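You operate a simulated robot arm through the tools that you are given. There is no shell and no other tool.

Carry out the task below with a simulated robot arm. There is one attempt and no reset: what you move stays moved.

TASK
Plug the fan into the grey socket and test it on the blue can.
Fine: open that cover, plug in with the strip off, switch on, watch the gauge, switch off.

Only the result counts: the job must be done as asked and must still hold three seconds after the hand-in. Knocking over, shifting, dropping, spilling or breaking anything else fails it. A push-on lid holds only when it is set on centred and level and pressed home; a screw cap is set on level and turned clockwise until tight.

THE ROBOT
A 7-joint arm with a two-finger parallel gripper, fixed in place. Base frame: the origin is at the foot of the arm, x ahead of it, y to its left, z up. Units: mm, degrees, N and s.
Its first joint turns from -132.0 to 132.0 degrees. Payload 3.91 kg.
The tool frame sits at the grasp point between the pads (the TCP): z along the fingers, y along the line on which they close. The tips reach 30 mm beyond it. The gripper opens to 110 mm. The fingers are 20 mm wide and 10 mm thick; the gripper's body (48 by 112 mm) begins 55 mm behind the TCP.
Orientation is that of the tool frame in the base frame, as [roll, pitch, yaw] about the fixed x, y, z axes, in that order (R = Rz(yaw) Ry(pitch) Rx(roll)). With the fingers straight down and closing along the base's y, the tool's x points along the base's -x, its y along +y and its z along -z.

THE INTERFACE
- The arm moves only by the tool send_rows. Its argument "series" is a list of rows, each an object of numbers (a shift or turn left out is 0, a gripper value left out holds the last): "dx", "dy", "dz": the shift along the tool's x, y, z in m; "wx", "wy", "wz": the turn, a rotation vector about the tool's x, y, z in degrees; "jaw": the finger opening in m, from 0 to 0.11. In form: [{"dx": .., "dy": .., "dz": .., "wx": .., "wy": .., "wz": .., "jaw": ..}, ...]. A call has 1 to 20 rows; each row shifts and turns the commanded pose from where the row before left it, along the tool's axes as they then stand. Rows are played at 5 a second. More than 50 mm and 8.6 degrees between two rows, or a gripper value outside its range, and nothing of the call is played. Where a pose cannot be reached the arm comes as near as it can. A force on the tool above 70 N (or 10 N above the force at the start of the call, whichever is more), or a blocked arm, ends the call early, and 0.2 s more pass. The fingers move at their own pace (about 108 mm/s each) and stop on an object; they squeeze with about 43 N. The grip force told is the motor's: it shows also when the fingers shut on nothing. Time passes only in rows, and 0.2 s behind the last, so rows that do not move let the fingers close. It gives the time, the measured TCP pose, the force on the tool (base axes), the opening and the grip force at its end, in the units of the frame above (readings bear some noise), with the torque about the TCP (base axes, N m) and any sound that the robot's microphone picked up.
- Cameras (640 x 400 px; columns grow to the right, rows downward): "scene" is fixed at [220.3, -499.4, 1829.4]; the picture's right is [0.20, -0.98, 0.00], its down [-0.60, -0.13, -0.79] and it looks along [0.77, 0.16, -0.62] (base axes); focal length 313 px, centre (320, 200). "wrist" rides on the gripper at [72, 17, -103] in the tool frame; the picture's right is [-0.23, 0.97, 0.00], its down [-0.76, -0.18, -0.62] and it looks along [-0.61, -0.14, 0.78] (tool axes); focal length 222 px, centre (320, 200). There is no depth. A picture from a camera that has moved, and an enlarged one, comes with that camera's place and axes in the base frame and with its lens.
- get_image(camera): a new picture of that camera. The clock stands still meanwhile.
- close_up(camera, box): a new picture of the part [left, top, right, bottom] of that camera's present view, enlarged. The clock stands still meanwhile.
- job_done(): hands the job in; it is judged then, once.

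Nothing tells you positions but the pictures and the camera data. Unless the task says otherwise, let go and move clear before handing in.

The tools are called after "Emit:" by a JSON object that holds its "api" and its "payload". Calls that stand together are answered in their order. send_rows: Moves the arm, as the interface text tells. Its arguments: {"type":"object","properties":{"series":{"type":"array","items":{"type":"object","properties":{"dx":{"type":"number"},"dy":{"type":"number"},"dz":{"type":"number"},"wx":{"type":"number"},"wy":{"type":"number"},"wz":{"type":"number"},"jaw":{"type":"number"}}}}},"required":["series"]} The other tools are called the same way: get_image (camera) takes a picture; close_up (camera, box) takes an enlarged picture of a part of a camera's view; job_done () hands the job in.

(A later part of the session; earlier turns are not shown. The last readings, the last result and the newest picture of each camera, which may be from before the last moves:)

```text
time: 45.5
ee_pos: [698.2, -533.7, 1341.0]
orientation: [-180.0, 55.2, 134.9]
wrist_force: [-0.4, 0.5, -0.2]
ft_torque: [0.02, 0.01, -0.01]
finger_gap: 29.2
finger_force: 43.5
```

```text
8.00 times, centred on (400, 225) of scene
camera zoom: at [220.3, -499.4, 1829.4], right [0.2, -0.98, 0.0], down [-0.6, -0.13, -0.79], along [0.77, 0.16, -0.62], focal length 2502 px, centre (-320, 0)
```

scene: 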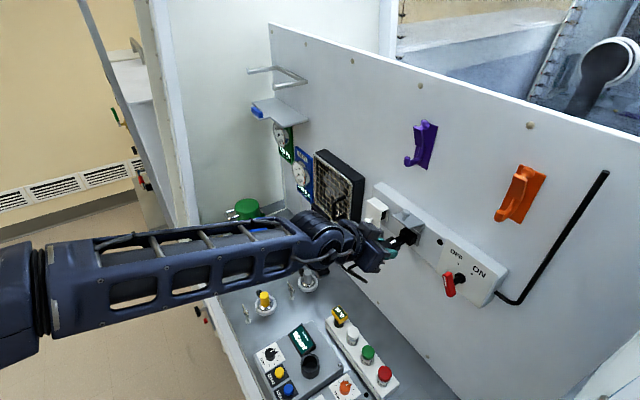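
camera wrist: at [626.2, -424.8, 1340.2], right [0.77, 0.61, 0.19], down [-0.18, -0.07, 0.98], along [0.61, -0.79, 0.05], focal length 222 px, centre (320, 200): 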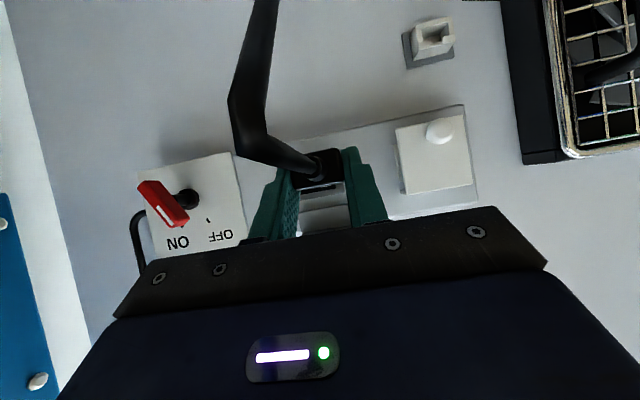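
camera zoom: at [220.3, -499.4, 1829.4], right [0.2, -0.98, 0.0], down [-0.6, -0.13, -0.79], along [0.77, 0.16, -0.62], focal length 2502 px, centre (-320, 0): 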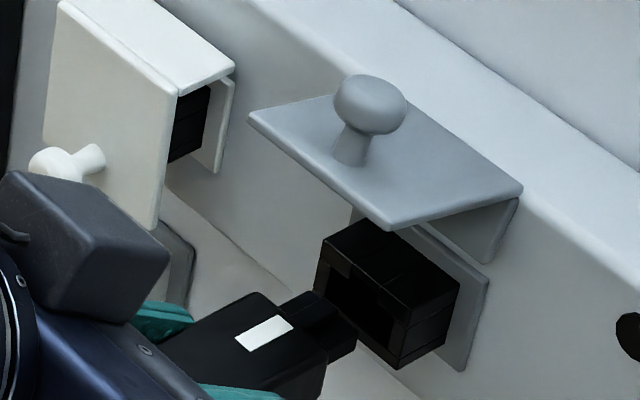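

The nose points straight at the centre of the opening, about 9 mm away. I advance slowly, watching the force.

Emit:
{"api": "send_rows", "payload": {"series": [{"dx": -0.0021, "dy": 0.0002, "dz": 0.0022}, {"dx": -0.0017, "dz": 0.0025}, {"dx": -0.0017, "dz": 0.0025}, {}, {}]}}

Emit:
{"api": "close_up", "payload": {"camera": "scene", "box": [380, 205, 430, 250]}}

Emit:
{"api": "close_up", "payload": {"camera": "wrist", "box": [270, 130, 390, 230]}}

```text
time: 46.7
ee_pos: [704.7, -539.7, 1341.0]
orientation: [-179.9, 55.2, 135.0]
wrist_force: [-0.2, 0.6, -0.9]
ft_torque: [-0.01, -0.02, 0.01]
finger_gap: 29.1
finger_force: 43.8
```

```text
8.89 times, centred on (405, 228) of scene
camera zoom: at [220.3, -499.4, 1829.4], right [0.2, -0.98, 0.0], down [-0.6, -0.13, -0.79], along [0.77, 0.16, -0.62], focal length 2780 px, centre (-436, -44)
```

zoom: 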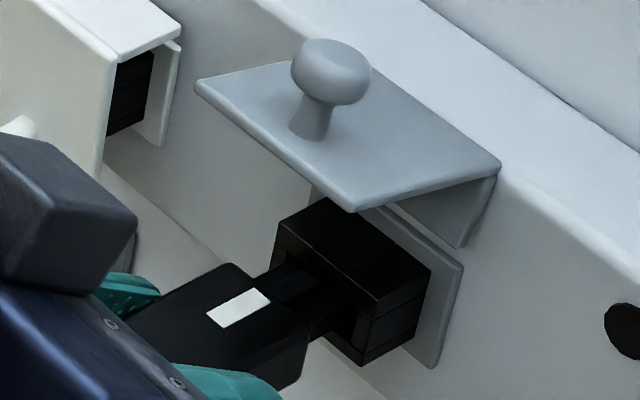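

```text
4.00 times, centred on (330, 180) of wrist
camera zoom: at [627.7, -437.4, 1340.9], right [0.78, 0.6, 0.19], down [-0.18, -0.07, 0.98], along [0.6, -0.8, 0.05], focal length 888 px, centre (280, 280)
```

zoom: 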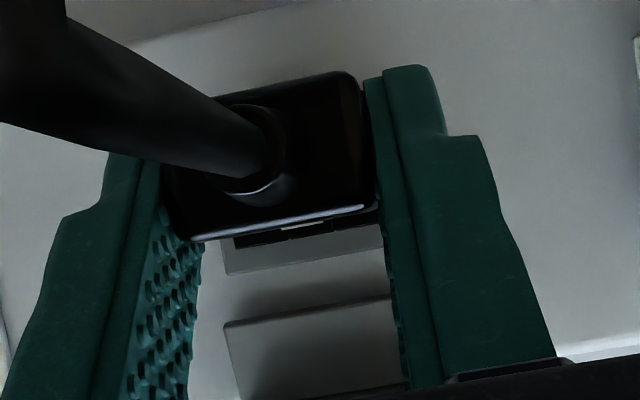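

The nose is at the mouth with no contact force. I continue inserting in small steps.

Emit:
{"api": "send_rows", "payload": {"series": [{"dx": -0.0017, "dz": 0.0025}, {"dx": -0.0011, "dz": 0.0016}, {}]}}

Emit:
{"api": "close_up", "payload": {"camera": "scene", "box": [380, 205, 430, 250]}}

```text
time: 47.5
ee_pos: [708.9, -542.4, 1341.0]
orientation: [-179.8, 55.1, 135.1]
wrist_force: [-0.1, 0.0, -1.4]
ft_torque: [0.04, 0.05, 0.01]
finger_gap: 29.3
finger_force: 42.7
```

```text
8.89 times, centred on (405, 228) of scene
camera zoom: at [220.3, -499.4, 1829.4], right [0.2, -0.98, 0.0], down [-0.6, -0.13, -0.79], along [0.77, 0.16, -0.62], focal length 2780 px, centre (-436, -44)
```

zoom: 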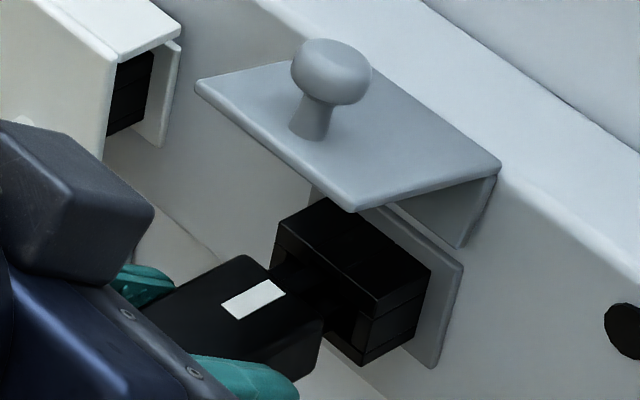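

Still no resistance, and the nose is entering the socket. I keep going.

Emit:
{"api": "send_rows", "payload": {"series": [{"dx": -0.0017, "dz": 0.0025}, {"dx": -0.0017, "dz": 0.0025}, {}]}}

Emit:
{"api": "send_rows", "payload": {"series": [{"dx": -0.0011, "dz": 0.0016}, {"dx": -0.0011, "dz": 0.0016}, {}]}}

Emit:
{"api": "close_up", "payload": {"camera": "scene", "box": [380, 205, 430, 250]}}

Emit:
{"api": "close_up", "payload": {"camera": "wrist", "box": [270, 130, 390, 230]}}

```text
time: 48.3
ee_pos: [713.4, -547.6, 1340.5]
orientation: [180.0, 55.2, 135.1]
wrist_force: [-0.8, 0.3, -1.2]
ft_torque: [0.03, -0.04, 0.0]
finger_gap: 28.7
finger_force: 42.7
```

```text
time: 49.1
ee_pos: [715.6, -549.9, 1341.8]
orientation: [-179.9, 55.2, 135.1]
wrist_force: [-3.5, 6.0, -1.9]
ft_torque: [0.15, 0.08, 0.07]
finger_gap: 28.8
finger_force: 42.9
```

```text
8.89 times, centred on (405, 228) of scene
camera zoom: at [220.3, -499.4, 1829.4], right [0.2, -0.98, 0.0], down [-0.6, -0.13, -0.79], along [0.77, 0.16, -0.62], focal length 2780 px, centre (-436, -44)
```

zoom: 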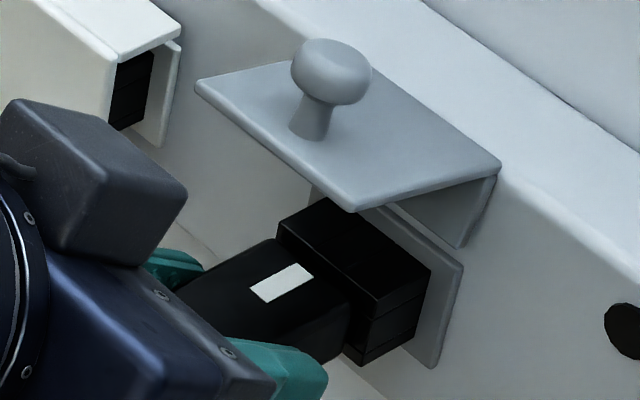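

```text
4.00 times, centred on (330, 180) of wrist
camera zoom: at [638.6, -447.8, 1341.1], right [0.78, 0.6, 0.19], down [-0.18, -0.07, 0.98], along [0.6, -0.8, 0.05], focal length 888 px, centre (280, 280)
```

zoom: 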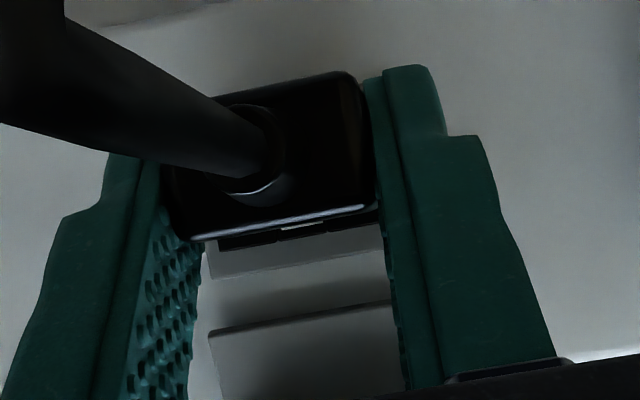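

Light resistance of about 7 N begins near the expected depth. I press a little further to seat the plug fully.

Emit:
{"api": "send_rows", "payload": {"series": [{"dx": -0.0009, "dz": 0.0012}, {"dx": -0.0009, "dz": 0.0012}, {}]}}

Emit:
{"api": "close_up", "payload": {"camera": "wrist", "box": [270, 130, 390, 230]}}

Emit:
{"api": "close_up", "payload": {"camera": "scene", "box": [380, 205, 430, 250]}}

```text
time: 49.9
ee_pos: [716.0, -551.1, 1341.3]
orientation: [-179.9, 55.2, 135.1]
wrist_force: [-23.4, 25.1, -6.8]
ft_torque: [0.35, 0.29, 0.05]
finger_gap: 29.2
finger_force: 42.8
```

```text
4.00 times, centred on (330, 180) of wrist
camera zoom: at [639.7, -448.9, 1341.4], right [0.78, 0.6, 0.19], down [-0.18, -0.07, 0.98], along [0.6, -0.8, 0.05], focal length 888 px, centre (280, 280)
```

zoom: 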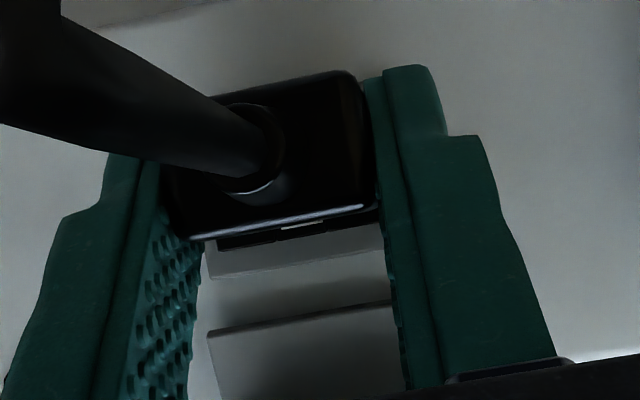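

```text
8.89 times, centred on (405, 228) of scene
camera zoom: at [220.3, -499.4, 1829.4], right [0.2, -0.98, 0.0], down [-0.6, -0.13, -0.79], along [0.77, 0.16, -0.62], focal length 2780 px, centre (-436, -44)
```

zoom: 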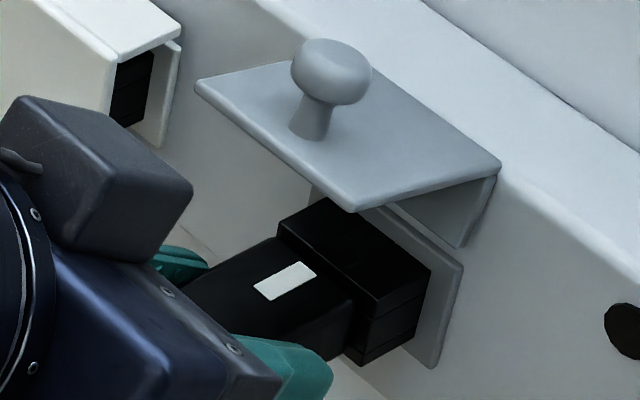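

Resistance has grown to 34 N. I press slightly more to be sure it is home.

Emit:
{"api": "send_rows", "payload": {"series": [{"dx": -0.0006, "dz": 0.0008}, {"dx": -0.0006, "dz": 0.0008}, {}]}}

Emit:
{"api": "close_up", "payload": {"camera": "wrist", "box": [290, 170, 370, 220]}}

```text
time: 50.7
ee_pos: [718.5, -552.2, 1343.0]
orientation: [-179.9, 55.2, 135.1]
wrist_force: [-21.2, 26.8, -5.5]
ft_torque: [0.24, 0.22, 0.06]
finger_gap: 29.2
finger_force: 43.5
```

```text
8.00 times, centred on (330, 195) of wrist
camera zoom: at [641.1, -450.4, 1341.7], right [0.78, 0.6, 0.19], down [-0.18, -0.07, 0.98], along [0.6, -0.8, 0.05], focal length 1777 px, centre (240, 240)
```

zoom: 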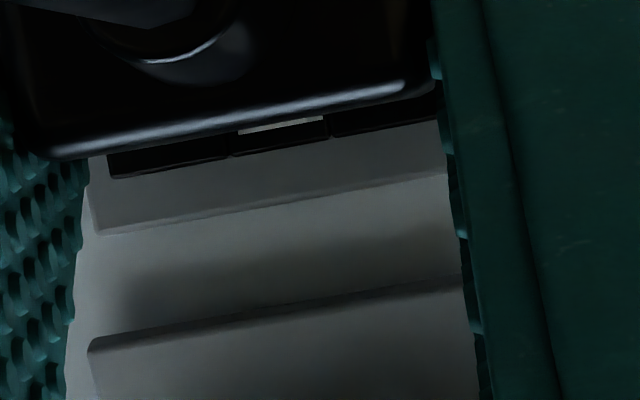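

The plug is still advancing at about 34 N without slipping in the fingers. I press on in small steps.

Emit:
{"api": "send_rows", "payload": {"series": [{"dx": -0.0006, "dz": 0.0008}, {"dx": -0.0006, "dz": 0.0008}, {}]}}

Emit:
{"api": "close_up", "payload": {"camera": "wrist", "box": [270, 130, 390, 230]}}

Emit:
{"api": "close_up", "payload": {"camera": "scene", "box": [380, 205, 430, 250]}}

```text
time: 51.5
ee_pos: [719.3, -554.0, 1341.7]
orientation: [-179.9, 55.3, 135.0]
wrist_force: [-23.7, 25.4, -3.6]
ft_torque: [0.2, 0.21, 0.04]
finger_gap: 29.1
finger_force: 42.9
```

```text
4.00 times, centred on (330, 180) of wrist
camera zoom: at [642.7, -452.0, 1342.0], right [0.78, 0.6, 0.19], down [-0.18, -0.07, 0.98], along [0.6, -0.8, 0.05], focal length 888 px, centre (280, 280)
```

zoom: 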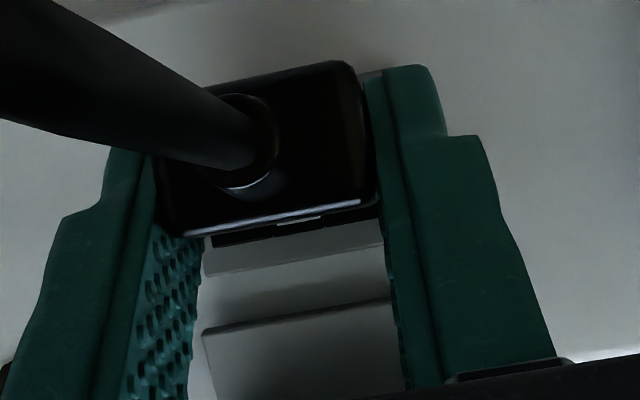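

```text
8.89 times, centred on (405, 228) of scene
camera zoom: at [220.3, -499.4, 1829.4], right [0.2, -0.98, 0.0], down [-0.6, -0.13, -0.79], along [0.77, 0.16, -0.62], focal length 2780 px, centre (-436, -44)
```

zoom: 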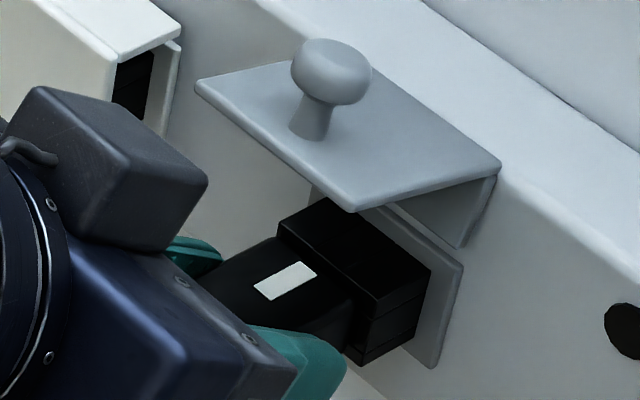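

The plug has stopped moving and the fingers now slip on it at 34 N, so it has bottomed out. I open the jaw and back away to inspect.

Emit:
{"api": "send_rows", "payload": {"series": [{"jaw": 0.045}, {}, {"dz": -0.02}, {"dz": -0.03}, {"dz": -0.04}, {}]}}

Emit:
{"api": "close_up", "payload": {"camera": "scene", "box": [370, 200, 430, 250]}}

Emit:
{"api": "get_image", "payload": {"camera": "wrist"}}

Emit:
{"api": "close_up", "payload": {"camera": "wrist", "box": [270, 100, 370, 190]}}

```text
time: 52.9
ee_pos: [668.1, -503.6, 1392.1]
orientation: [-179.8, 55.1, 135.1]
wrist_force: [0.0, -0.8, 0.6]
ft_torque: [-0.01, 0.03, -0.01]
finger_gap: 44.8
finger_force: 0.0
```

```text
8.00 times, centred on (400, 225) of scene
camera zoom: at [220.3, -499.4, 1829.4], right [0.2, -0.98, 0.0], down [-0.6, -0.13, -0.79], along [0.77, 0.16, -0.62], focal length 2502 px, centre (-320, 0)
```

zoom: 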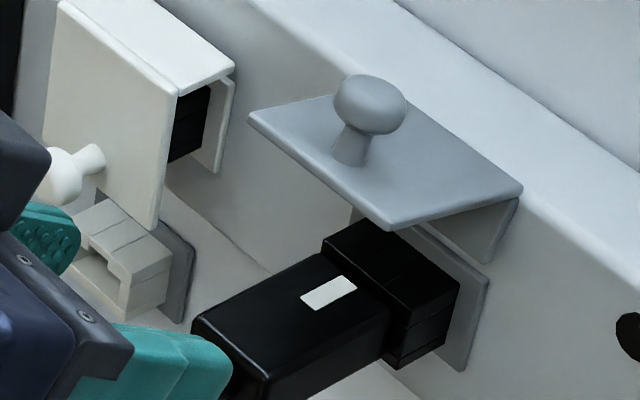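

```text
taken
camera wrist: at [591.8, -401.2, 1391.6], right [0.78, 0.6, 0.19], down [-0.18, -0.07, 0.98], along [0.6, -0.8, 0.05], focal length 222 px, centre (320, 200)
```

wrist: 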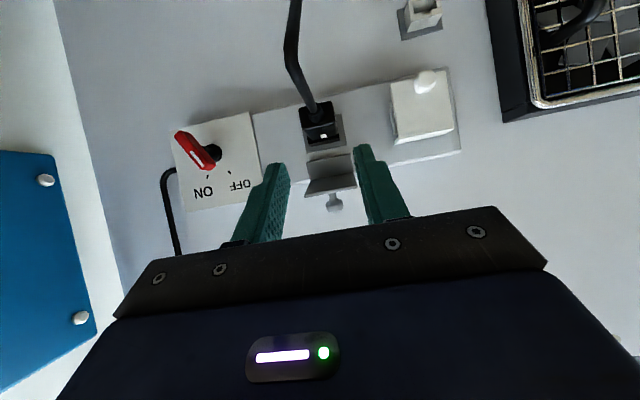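

```text
4.44 times, centred on (320, 145) of wrist
camera zoom: at [591.8, -401.2, 1391.6], right [0.78, 0.6, 0.19], down [-0.18, -0.07, 0.98], along [0.6, -0.8, 0.05], focal length 987 px, centre (320, 444)
```

zoom: 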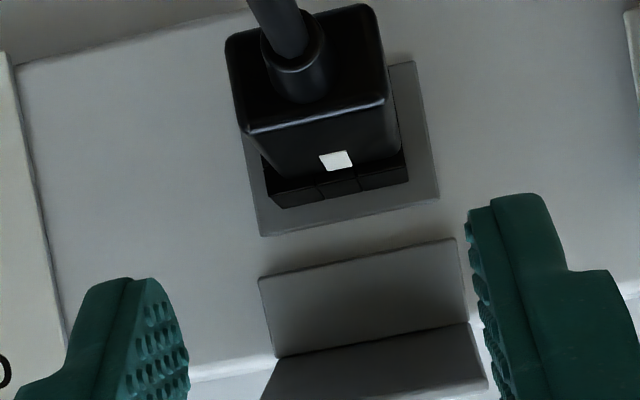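

The plug sits flush in the grey socket with its mark up, and the cover is still open above it. Next is the switch, so I enlarge it in both cameras to plan the turn.

Emit:
{"api": "close_up", "payload": {"camera": "wrist", "box": [150, 100, 270, 220]}}

Emit:
{"api": "close_up", "payload": {"camera": "scene", "box": [430, 240, 510, 310]}}

Emit:
{"api": "close_up", "payload": {"camera": "scene", "box": [265, 110, 325, 230]}}

```text
3.33 times, centred on (210, 160) of wrist
camera zoom: at [591.8, -401.2, 1391.6], right [0.78, 0.6, 0.19], down [-0.18, -0.07, 0.98], along [0.6, -0.8, 0.05], focal length 740 px, centre (687, 333)
```

zoom: 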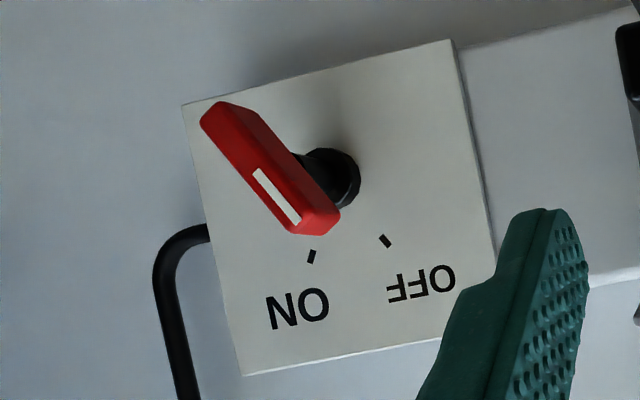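

```text
5.71 times, centred on (470, 275) of scene
camera zoom: at [220.3, -499.4, 1829.4], right [0.2, -0.98, 0.0], down [-0.6, -0.13, -0.79], along [0.77, 0.16, -0.62], focal length 1787 px, centre (-537, -229)
```

zoom: 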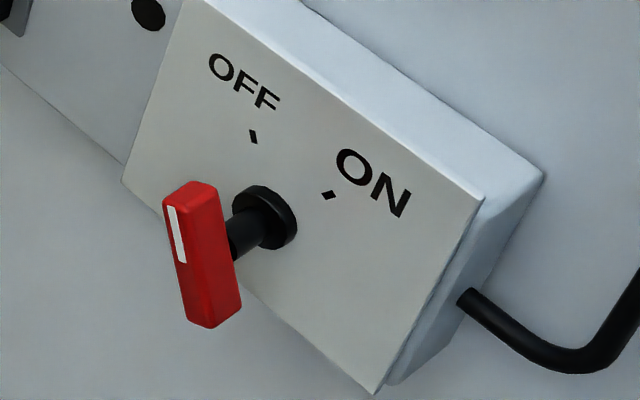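

```text
3.33 times, centred on (295, 170) of scene
camera zoom: at [220.3, -499.4, 1829.4], right [0.2, -0.98, 0.0], down [-0.6, -0.13, -0.79], along [0.77, 0.16, -0.62], focal length 1042 px, centre (403, 300)
```

zoom: 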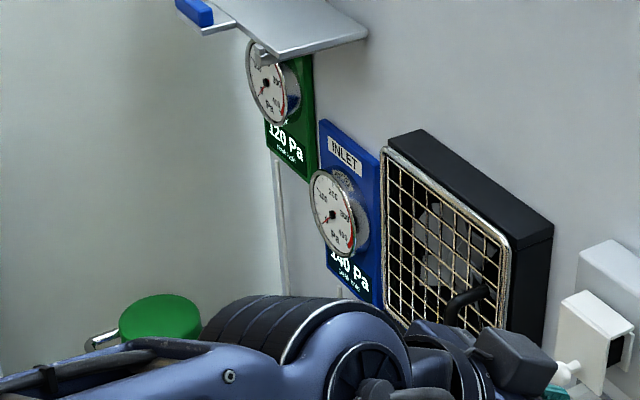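

The pointer stripe is at OFF, about 30° left of vertical, and ON is about 30° right, so switching on is a 60° clockwise turn. I'll straddle the upper end of the handle with open fingers and push it sideways, first moving to a point in front of it.

Emit:
{"api": "send_rows", "payload": {"series": [{"dy": -0.026, "jaw": 0.04}, {"dy": -0.026}, {"dy": -0.026}, {"dy": -0.026}, {"dy": -0.0258}, {"dx": -0.007, "dz": 0.0079}, {"dx": -0.007, "dz": 0.0079}, {"dx": -0.0069, "dz": 0.0079}, {}, {}]}}

Emit:
{"api": "get_image", "payload": {"camera": "wrist"}}

Emit:
{"api": "close_up", "payload": {"camera": "wrist", "box": [260, 90, 400, 210]}}

Emit:
{"api": "close_up", "payload": {"camera": "scene", "box": [400, 210, 510, 310]}}

```text
time: 55.1
ee_pos: [599.2, -616.4, 1396.4]
orientation: [-179.8, 55.3, 135.0]
wrist_force: [0.7, 0.2, 1.2]
ft_torque: [-0.02, 0.01, -0.01]
finger_gap: 40.1
finger_force: 0.1
```

```text
taken
camera wrist: at [522.0, -514.9, 1396.2], right [0.78, 0.6, 0.19], down [-0.18, -0.07, 0.98], along [0.6, -0.8, 0.05], focal length 222 px, centre (320, 200)
```

wrist: 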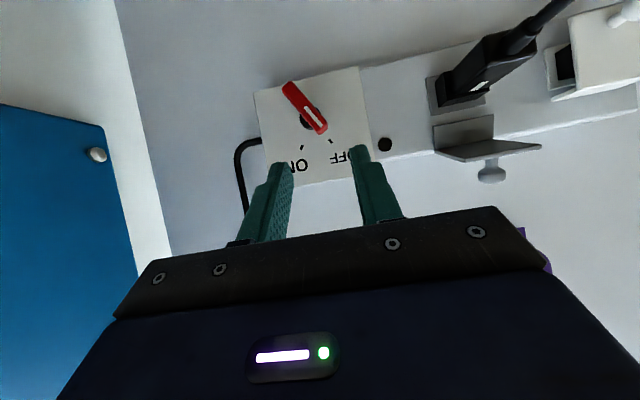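

```text
3.33 times, centred on (330, 150) of wrist
camera zoom: at [522.0, -514.9, 1396.2], right [0.78, 0.6, 0.19], down [-0.18, -0.07, 0.98], along [0.6, -0.8, 0.05], focal length 740 px, centre (287, 367)
```

zoom: 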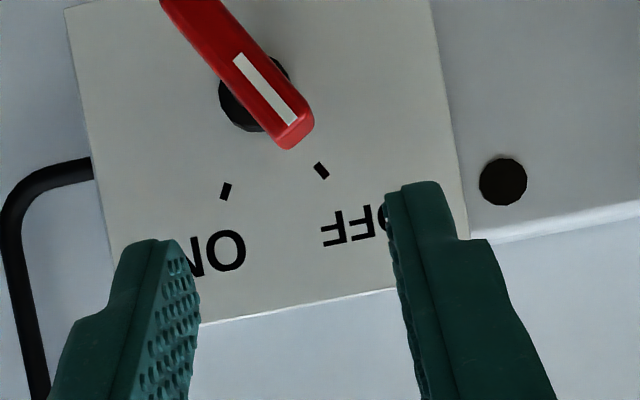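

```text
4.00 times, centred on (455, 260) of scene
camera zoom: at [220.3, -499.4, 1829.4], right [0.2, -0.98, 0.0], down [-0.6, -0.13, -0.79], along [0.77, 0.16, -0.62], focal length 1251 px, centre (-220, -40)
```

zoom: 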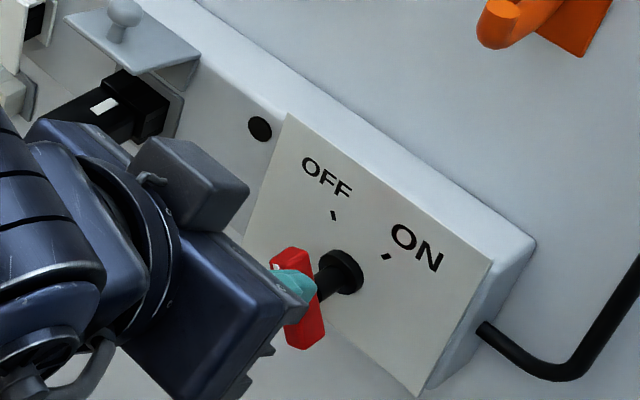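

The wrist view gives a clear picture: shaft near (s 20.7, h 1327), handle at about -30° (OFF), handle front 84 mm off the wall. I check that the gauges are visible in the scene, then move the fingers to straddle the handle's upper end.

Emit:
{"api": "send_rows", "payload": {"series": [{"dx": -0.0009, "dy": 0.0005, "dz": 0.0214}, {"dx": -0.0009, "dy": 0.0004, "dz": 0.0214}, {"dx": -0.0009, "dy": 0.0004, "dz": 0.0214}, {}, {}]}}

Emit:
{"api": "get_image", "payload": {"camera": "scene"}}

Emit:
{"api": "close_up", "payload": {"camera": "wrist", "box": [250, 90, 390, 210]}}

Emit:
{"api": "close_up", "payload": {"camera": "scene", "box": [420, 220, 500, 300]}}

```text
time: 56.3
ee_pos: [638.6, -654.2, 1362.7]
orientation: [-179.9, 55.2, 135.1]
wrist_force: [-0.6, 0.4, 0.1]
ft_torque: [0.01, -0.02, 0.03]
finger_gap: 39.6
finger_force: 0.1
```

```text
taken
```

scene: 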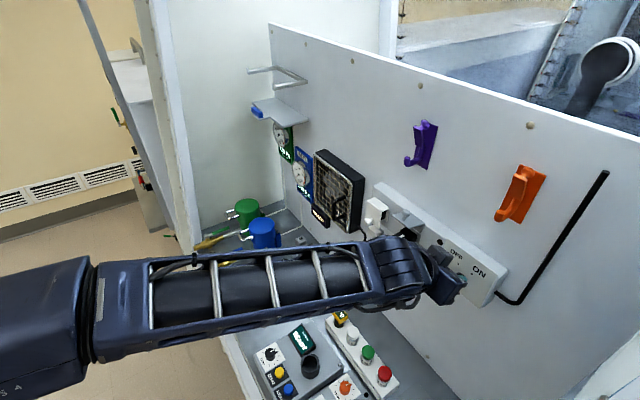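

```text
3.33 times, centred on (320, 150) of wrist
camera zoom: at [561.6, -552.0, 1362.2], right [0.78, 0.6, 0.19], down [-0.18, -0.07, 0.98], along [0.6, -0.8, 0.05], focal length 740 px, centre (320, 367)
```

zoom: 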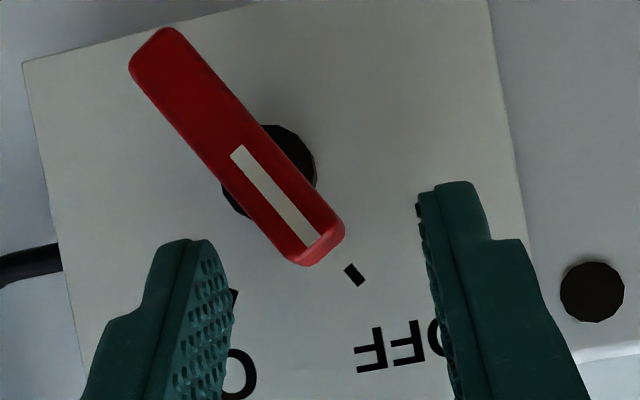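

```text
5.00 times, centred on (460, 260) of scene
camera zoom: at [220.3, -499.4, 1829.4], right [0.2, -0.98, 0.0], down [-0.6, -0.13, -0.79], along [0.77, 0.16, -0.62], focal length 1563 px, centre (-380, -100)
```

zoom: 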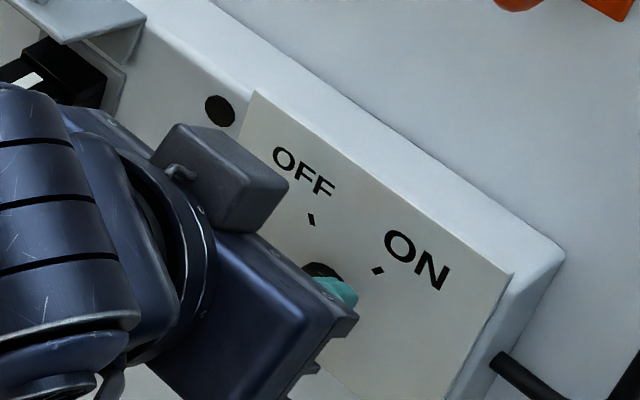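

The handle is between the fingers and both gauges stay in the scene's view. I lower slightly for better overlap, then push the handle clockwise toward ON.

Emit:
{"api": "send_rows", "payload": {"series": [{"dx": 0.0058, "dz": 0.0004}, {"dy": -0.006}, {"dy": -0.006}, {"dy": -0.004}, {"dy": -0.004}, {}]}}

Emit:
{"api": "close_up", "payload": {"camera": "wrist", "box": [250, 90, 390, 210]}}

```text
time: 57.7
ee_pos: [621.1, -666.7, 1358.1]
orientation: [-179.9, 55.2, 135.0]
wrist_force: [0.3, 0.2, -0.3]
ft_torque: [-0.02, -0.02, -0.01]
finger_gap: 40.0
finger_force: 0.0
```

```text
3.33 times, centred on (320, 150) of wrist
camera zoom: at [544.5, -564.5, 1357.1], right [0.78, 0.6, 0.19], down [-0.18, -0.07, 0.98], along [0.6, -0.8, 0.05], focal length 740 px, centre (320, 367)
```

zoom: 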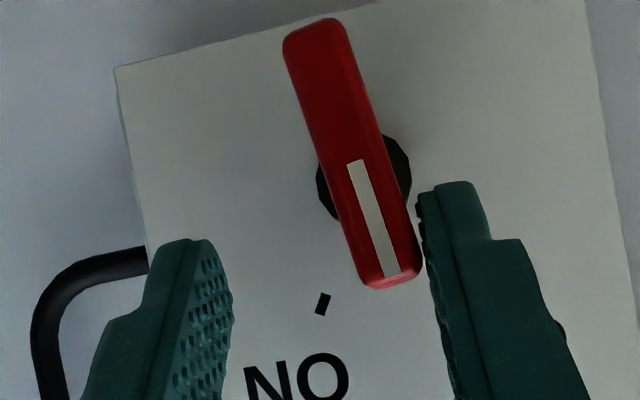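

The handle is turning with the push and is now about upright. I keep pushing to the ON mark.

Emit:
{"api": "send_rows", "payload": {"series": [{"dy": -0.004}, {"dy": -0.004}, {}]}}

Emit:
{"api": "close_up", "payload": {"camera": "wrist", "box": [250, 90, 390, 210]}}

Emit:
{"api": "close_up", "payload": {"camera": "scene", "box": [265, 110, 355, 240]}}

```text
time: 58.5
ee_pos: [617.0, -670.3, 1357.1]
orientation: [-179.9, 55.2, 135.1]
wrist_force: [8.3, 5.8, 3.7]
ft_torque: [0.16, -0.32, 0.16]
finger_gap: 44.7
finger_force: 4.7
```

```text
3.33 times, centred on (320, 150) of wrist
camera zoom: at [539.7, -569.0, 1357.5], right [0.78, 0.6, 0.19], down [-0.18, -0.07, 0.98], along [0.6, -0.8, 0.05], focal length 740 px, centre (320, 367)
```

zoom: 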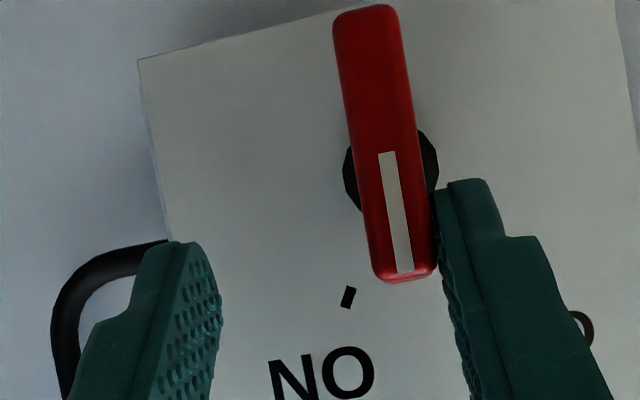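

```text
3.08 times, centred on (310, 175) of scene
camera zoom: at [220.3, -499.4, 1829.4], right [0.2, -0.98, 0.0], down [-0.6, -0.13, -0.79], along [0.77, 0.16, -0.62], focal length 962 px, centre (351, 277)
```

zoom: 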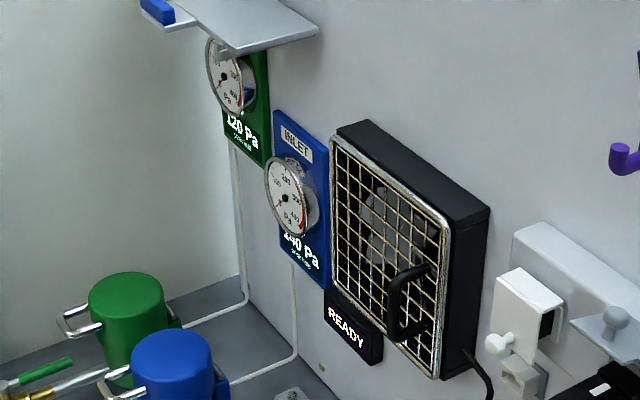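

The inner face of one finger is yielding, with the jaw pushed open to 45 mm and the handle near upright. I'll back out, close the fingers and push from outside, which is stiffer.

Emit:
{"api": "send_rows", "payload": {"series": [{"dy": 0.008}, {"dz": -0.025}, {"dz": -0.025}, {"dy": 0.016, "jaw": 0.0}, {"dy": 0.016}, {}, {}]}}

Emit:
{"api": "close_up", "payload": {"camera": "wrist", "box": [250, 90, 390, 210]}}

```text
time: 60.1
ee_pos: [615.7, -614.2, 1386.4]
orientation: [-179.8, 55.2, 135.0]
wrist_force: [0.1, -0.3, 0.1]
ft_torque: [-0.03, 0.0, -0.02]
finger_gap: 0.2
finger_force: 37.7
```

```text
3.33 times, centred on (320, 150) of wrist
camera zoom: at [538.7, -511.8, 1385.5], right [0.78, 0.6, 0.19], down [-0.18, -0.07, 0.98], along [0.6, -0.8, 0.05], focal length 740 px, centre (320, 367)
```

zoom: 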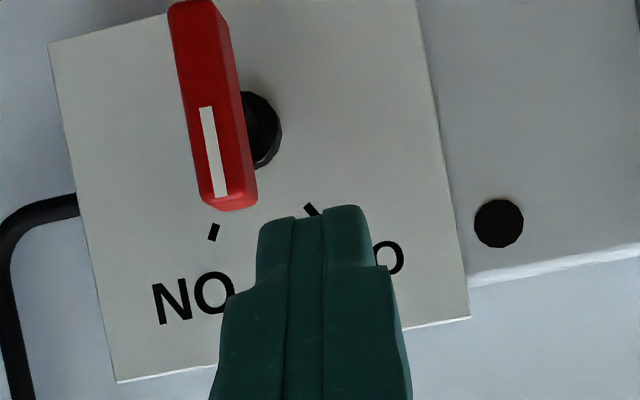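

The handle stayed upright. I move the closed fingers in at its left side and then push right toward ON.

Emit:
{"api": "send_rows", "payload": {"series": [{"dx": -0.002, "dz": 0.0168}, {"dx": -0.002, "dz": 0.0168}, {"dx": -0.002, "dz": 0.0167}, {"dy": -0.003}, {"dy": -0.003}, {}]}}

Emit:
{"api": "close_up", "payload": {"camera": "wrist", "box": [250, 90, 390, 210]}}

```text
time: 61.5
ee_pos: [642.8, -651.1, 1362.4]
orientation: [-180.0, 55.3, 135.1]
wrist_force: [0.0, 0.0, -1.0]
ft_torque: [-0.03, 0.01, 0.03]
finger_gap: 0.0
finger_force: 38.3
```

```text
3.33 times, centred on (320, 150) of wrist
camera zoom: at [565.8, -548.2, 1361.4], right [0.78, 0.6, 0.19], down [-0.18, -0.07, 0.98], along [0.6, -0.8, 0.05], focal length 740 px, centre (320, 367)
```

zoom: 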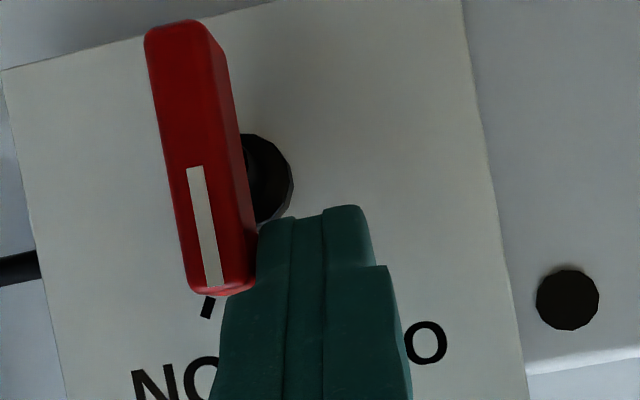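

The finger is against the handle. I continue pushing to the right.

Emit:
{"api": "send_rows", "payload": {"series": [{"dy": -0.003}, {"dy": -0.003}, {"dy": -0.002}, {}]}}

Emit:
{"api": "close_up", "payload": {"camera": "wrist", "box": [250, 90, 390, 210]}}

Emit:
{"api": "close_up", "payload": {"camera": "scene", "box": [265, 110, 355, 240]}}

```text
time: 62.5
ee_pos: [638.1, -655.9, 1362.5]
orientation: [-179.9, 55.3, 135.1]
wrist_force: [6.1, 6.4, 1.4]
ft_torque: [0.12, -0.19, 0.15]
finger_gap: 0.1
finger_force: 38.1
```

```text
3.33 times, centred on (320, 150) of wrist
camera zoom: at [560.6, -553.3, 1361.6], right [0.78, 0.6, 0.19], down [-0.18, -0.07, 0.98], along [0.6, -0.8, 0.05], focal length 740 px, centre (320, 367)
```

zoom: 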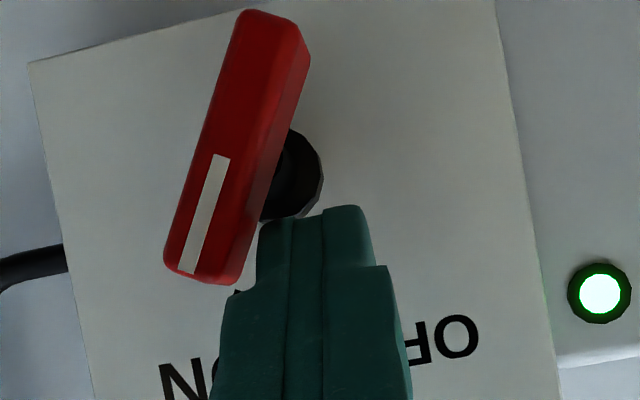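

```text
3.08 times, centred on (310, 175) of scene
camera zoom: at [220.3, -499.4, 1829.4], right [0.2, -0.98, 0.0], down [-0.6, -0.13, -0.79], along [0.77, 0.16, -0.62], focal length 962 px, centre (351, 277)
```

zoom: 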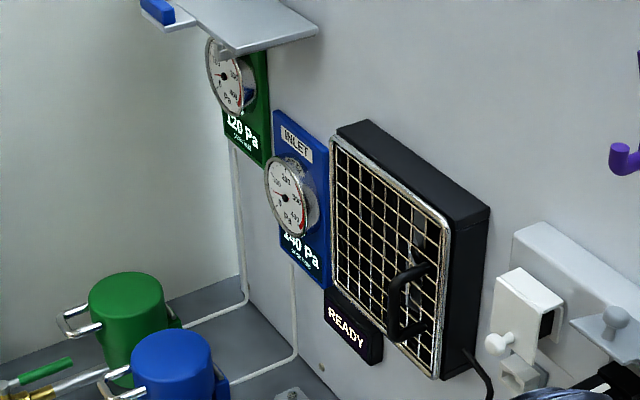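

The strip's lamp is green, so it is on, and the fan appears to be spinning. Now I look at the gauges.

Emit:
{"api": "close_up", "payload": {"camera": "scene", "box": [270, 115, 325, 210]}}

Emit:
{"api": "close_up", "payload": {"camera": "scene", "box": [285, 155, 325, 205]}}

Emit:
{"api": "close_up", "payload": {"camera": "scene", "box": [305, 150, 365, 235]}}

```text
4.21 times, centred on (298, 162) of scene
camera zoom: at [220.3, -499.4, 1829.4], right [0.2, -0.98, 0.0], down [-0.6, -0.13, -0.79], along [0.77, 0.16, -0.62], focal length 1317 px, centre (415, 358)
```

zoom: 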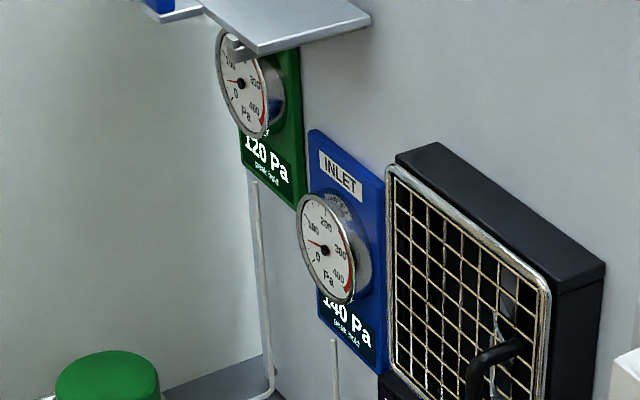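

```text
8.00 times, centred on (305, 180) of scene
camera zoom: at [220.3, -499.4, 1829.4], right [0.2, -0.98, 0.0], down [-0.6, -0.13, -0.79], along [0.77, 0.16, -0.62], focal length 2502 px, centre (440, 360)
```

zoom: 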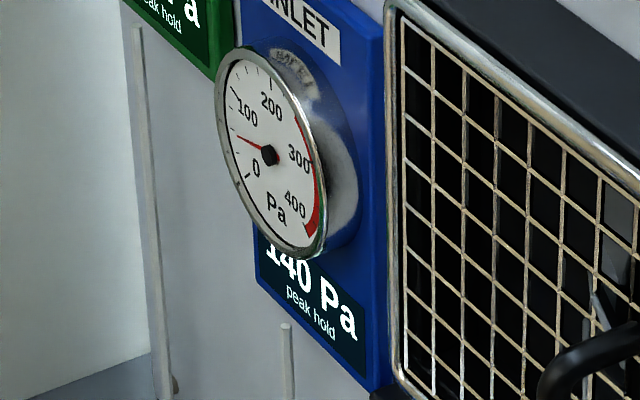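

```text
4.71 times, centred on (335, 192) of scene
camera zoom: at [220.3, -499.4, 1829.4], right [0.2, -0.98, 0.0], down [-0.6, -0.13, -0.79], along [0.77, 0.16, -0.62], focal length 1472 px, centre (249, 235)
```

zoom: 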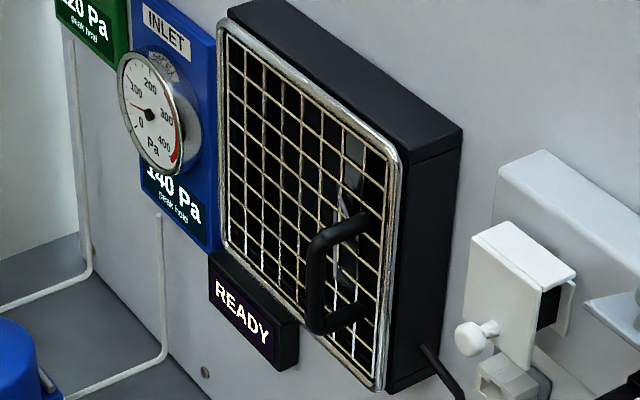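

Both gauge needles are starting to rise, with blue near 60 Pa. I let short moments pass and keep watching, so I can switch off in time.

Emit:
{"api": "send_rows", "payload": {"series": [{}]}}

Emit:
{"api": "close_up", "payload": {"camera": "scene", "box": [270, 115, 325, 210]}}

Emit:
{"api": "close_up", "payload": {"camera": "scene", "box": [305, 150, 365, 235]}}

```text
time: 62.9
ee_pos: [637.5, -655.0, 1363.1]
orientation: [-179.9, 55.3, 135.1]
wrist_force: [7.7, 8.5, 1.5]
ft_torque: [0.17, -0.14, 0.23]
finger_gap: 0.0
finger_force: 38.0
```

```text
4.21 times, centred on (298, 162) of scene
camera zoom: at [220.3, -499.4, 1829.4], right [0.2, -0.98, 0.0], down [-0.6, -0.13, -0.79], along [0.77, 0.16, -0.62], focal length 1317 px, centre (415, 358)
```

zoom: 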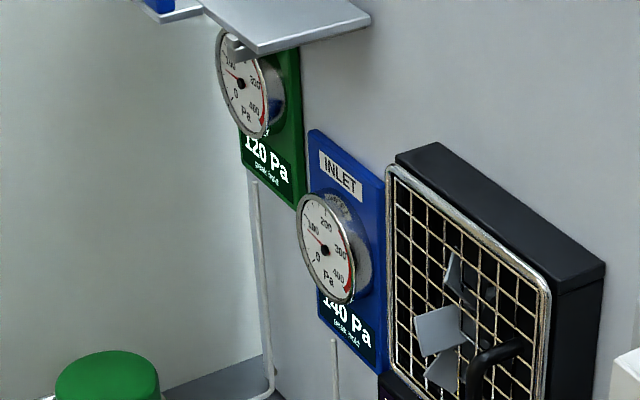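

```text
4.71 times, centred on (335, 192) of scene
camera zoom: at [220.3, -499.4, 1829.4], right [0.2, -0.98, 0.0], down [-0.6, -0.13, -0.79], along [0.77, 0.16, -0.62], focal length 1472 px, centre (249, 235)
```

zoom: 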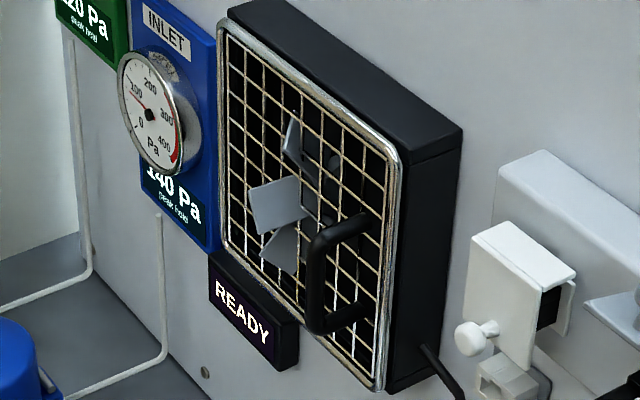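

The fan is clearly spinning and the blue needle is near 90 Pa. I keep watching in small increments.

Emit:
{"api": "send_rows", "payload": {"series": [{}, {}]}}

Emit:
{"api": "close_up", "payload": {"camera": "scene", "box": [270, 115, 325, 210]}}

Emit:
{"api": "close_up", "payload": {"camera": "scene", "box": [285, 155, 325, 205]}}

Emit:
{"api": "close_up", "payload": {"camera": "scene", "box": [265, 115, 305, 165]}}

```text
time: 63.5
ee_pos: [637.9, -656.0, 1361.6]
orientation: [-179.9, 55.2, 135.0]
wrist_force: [9.9, 9.1, 1.9]
ft_torque: [0.17, -0.25, 0.27]
finger_gap: 0.1
finger_force: 37.4
```

```text
4.21 times, centred on (298, 162) of scene
camera zoom: at [220.3, -499.4, 1829.4], right [0.2, -0.98, 0.0], down [-0.6, -0.13, -0.79], along [0.77, 0.16, -0.62], focal length 1317 px, centre (415, 358)
```

zoom: 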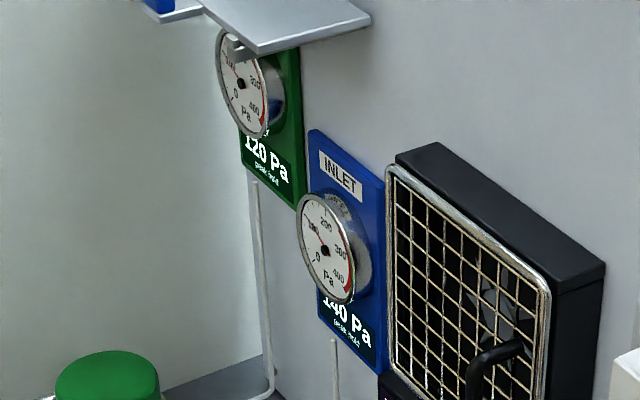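

```text
8.00 times, centred on (305, 180) of scene
camera zoom: at [220.3, -499.4, 1829.4], right [0.2, -0.98, 0.0], down [-0.6, -0.13, -0.79], along [0.77, 0.16, -0.62], focal length 2502 px, centre (440, 360)
```

zoom: 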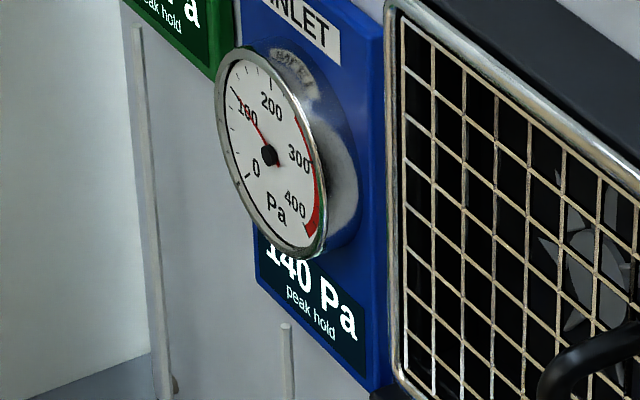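

```text
8.00 times, centred on (285, 140) of scene
camera zoom: at [220.3, -499.4, 1829.4], right [0.2, -0.98, 0.0], down [-0.6, -0.13, -0.79], along [0.77, 0.16, -0.62], focal length 2502 px, centre (600, 680)
```

zoom: 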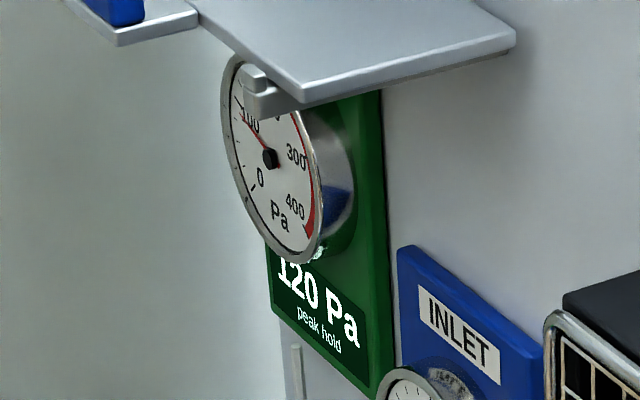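

Blue is at about 110 Pa and green at about 95. I keep watching.

Emit:
{"api": "send_rows", "payload": {"series": [{}, {}, {}]}}

Emit:
{"api": "close_up", "payload": {"camera": "scene", "box": [285, 155, 325, 205]}}

Emit:
{"api": "close_up", "payload": {"camera": "scene", "box": [265, 115, 305, 165]}}

Emit:
{"api": "close_up", "payload": {"camera": "scene", "box": [305, 150, 365, 235]}}

```text
time: 64.3
ee_pos: [638.7, -655.8, 1361.8]
orientation: [-179.9, 55.2, 135.1]
wrist_force: [10.2, 9.5, 2.2]
ft_torque: [0.18, -0.28, 0.29]
finger_gap: 0.1
finger_force: 37.6
```

```text
8.00 times, centred on (305, 180) of scene
camera zoom: at [220.3, -499.4, 1829.4], right [0.2, -0.98, 0.0], down [-0.6, -0.13, -0.79], along [0.77, 0.16, -0.62], focal length 2502 px, centre (440, 360)
```

zoom: 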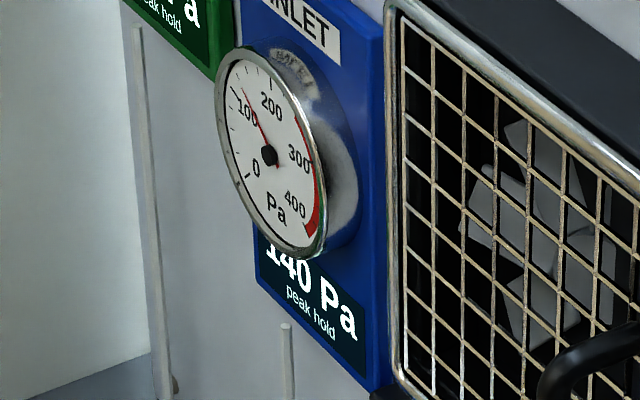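

```text
8.00 times, centred on (285, 140) of scene
camera zoom: at [220.3, -499.4, 1829.4], right [0.2, -0.98, 0.0], down [-0.6, -0.13, -0.79], along [0.77, 0.16, -0.62], focal length 2502 px, centre (600, 680)
```

zoom: 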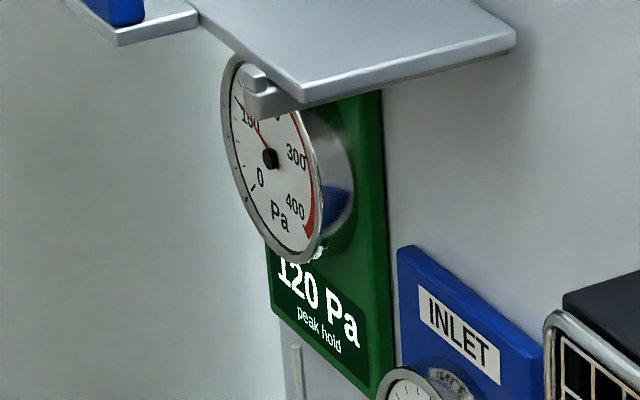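

```text
4.71 times, centred on (335, 192) of scene
camera zoom: at [220.3, -499.4, 1829.4], right [0.2, -0.98, 0.0], down [-0.6, -0.13, -0.79], along [0.77, 0.16, -0.62], focal length 1472 px, centre (249, 235)
```

zoom: 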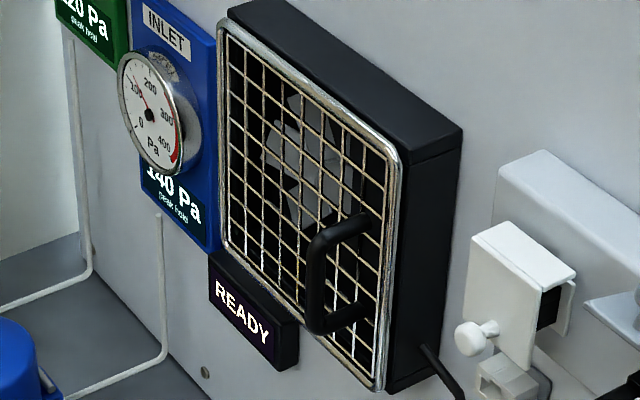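

The needles are levelling off, with blue near 135 and green near 115. I let it run a little longer to see the settled value.

Emit:
{"api": "send_rows", "payload": {"series": [{}, {}, {}, {}]}}

Emit:
{"api": "close_up", "payload": {"camera": "scene", "box": [285, 155, 325, 205]}}

Emit:
{"api": "close_up", "payload": {"camera": "scene", "box": [265, 115, 305, 165]}}

Emit:
{"api": "get_image", "payload": {"camera": "scene"}}

```text
time: 65.3
ee_pos: [637.2, -654.9, 1364.2]
orientation: [-179.8, 55.2, 135.0]
wrist_force: [11.6, 10.6, 5.5]
ft_torque: [0.13, -0.32, 0.34]
finger_gap: 0.2
finger_force: 37.4
```

```text
8.00 times, centred on (305, 180) of scene
camera zoom: at [220.3, -499.4, 1829.4], right [0.2, -0.98, 0.0], down [-0.6, -0.13, -0.79], along [0.77, 0.16, -0.62], focal length 2502 px, centre (440, 360)
```

zoom: 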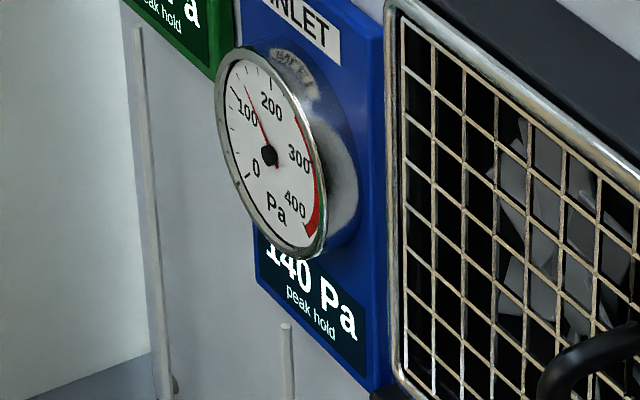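

```text
8.00 times, centred on (285, 140) of scene
camera zoom: at [220.3, -499.4, 1829.4], right [0.2, -0.98, 0.0], down [-0.6, -0.13, -0.79], along [0.77, 0.16, -0.62], focal length 2502 px, centre (600, 680)
```

zoom: 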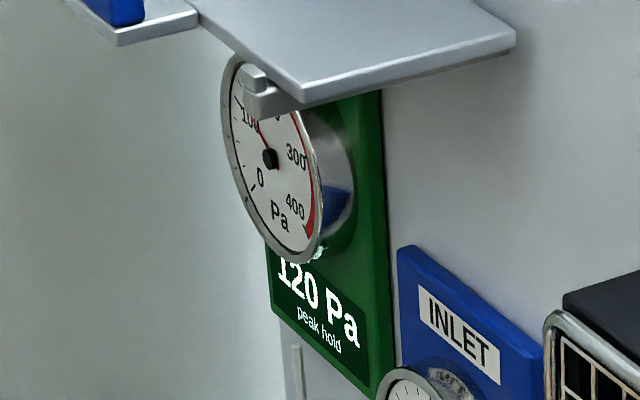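

```text
taken
```

scene: 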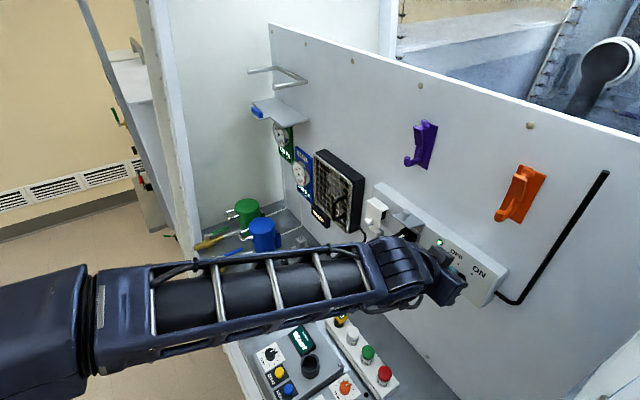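

The readings have settled at about 140 Pa (blue) and 120 Pa (green), the same as the peak-hold numbers shown before. I check the small display and the strip once more.

Emit:
{"api": "close_up", "payload": {"camera": "scene", "box": [290, 180, 350, 240]}}

Emit:
{"api": "close_up", "payload": {"camera": "scene", "box": [190, 190, 310, 280]}}

Emit:
{"api": "close_up", "payload": {"camera": "scene", "box": [380, 190, 520, 320]}}

```text
6.67 times, centred on (320, 210) of scene
camera zoom: at [220.3, -499.4, 1829.4], right [0.2, -0.98, 0.0], down [-0.6, -0.13, -0.79], along [0.77, 0.16, -0.62], focal length 2085 px, centre (320, 133)
```

zoom: 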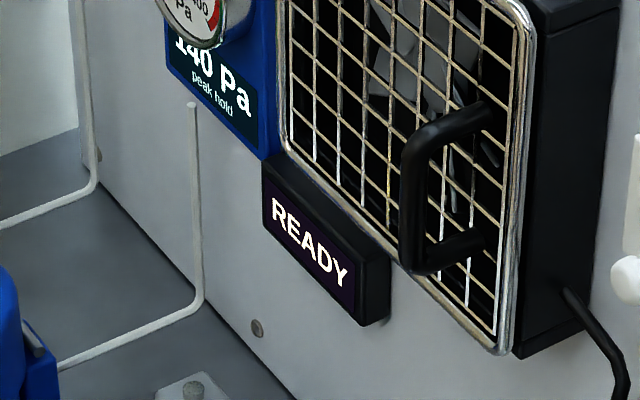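

```text
4.44 times, centred on (250, 235) of scene
camera zoom: at [220.3, -499.4, 1829.4], right [0.2, -0.98, 0.0], down [-0.6, -0.13, -0.79], along [0.77, 0.16, -0.62], focal length 1390 px, centre (631, 44)
```

zoom: 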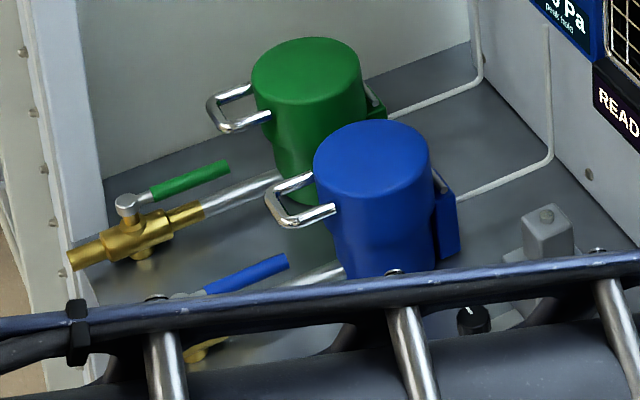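

```text
3.08 times, centred on (450, 255) of scene
camera zoom: at [220.3, -499.4, 1829.4], right [0.2, -0.98, 0.0], down [-0.6, -0.13, -0.79], along [0.77, 0.16, -0.62], focal length 962 px, centre (-80, 31)
```

zoom: 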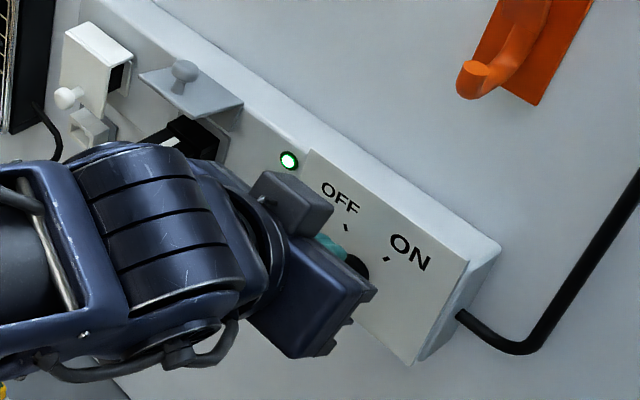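

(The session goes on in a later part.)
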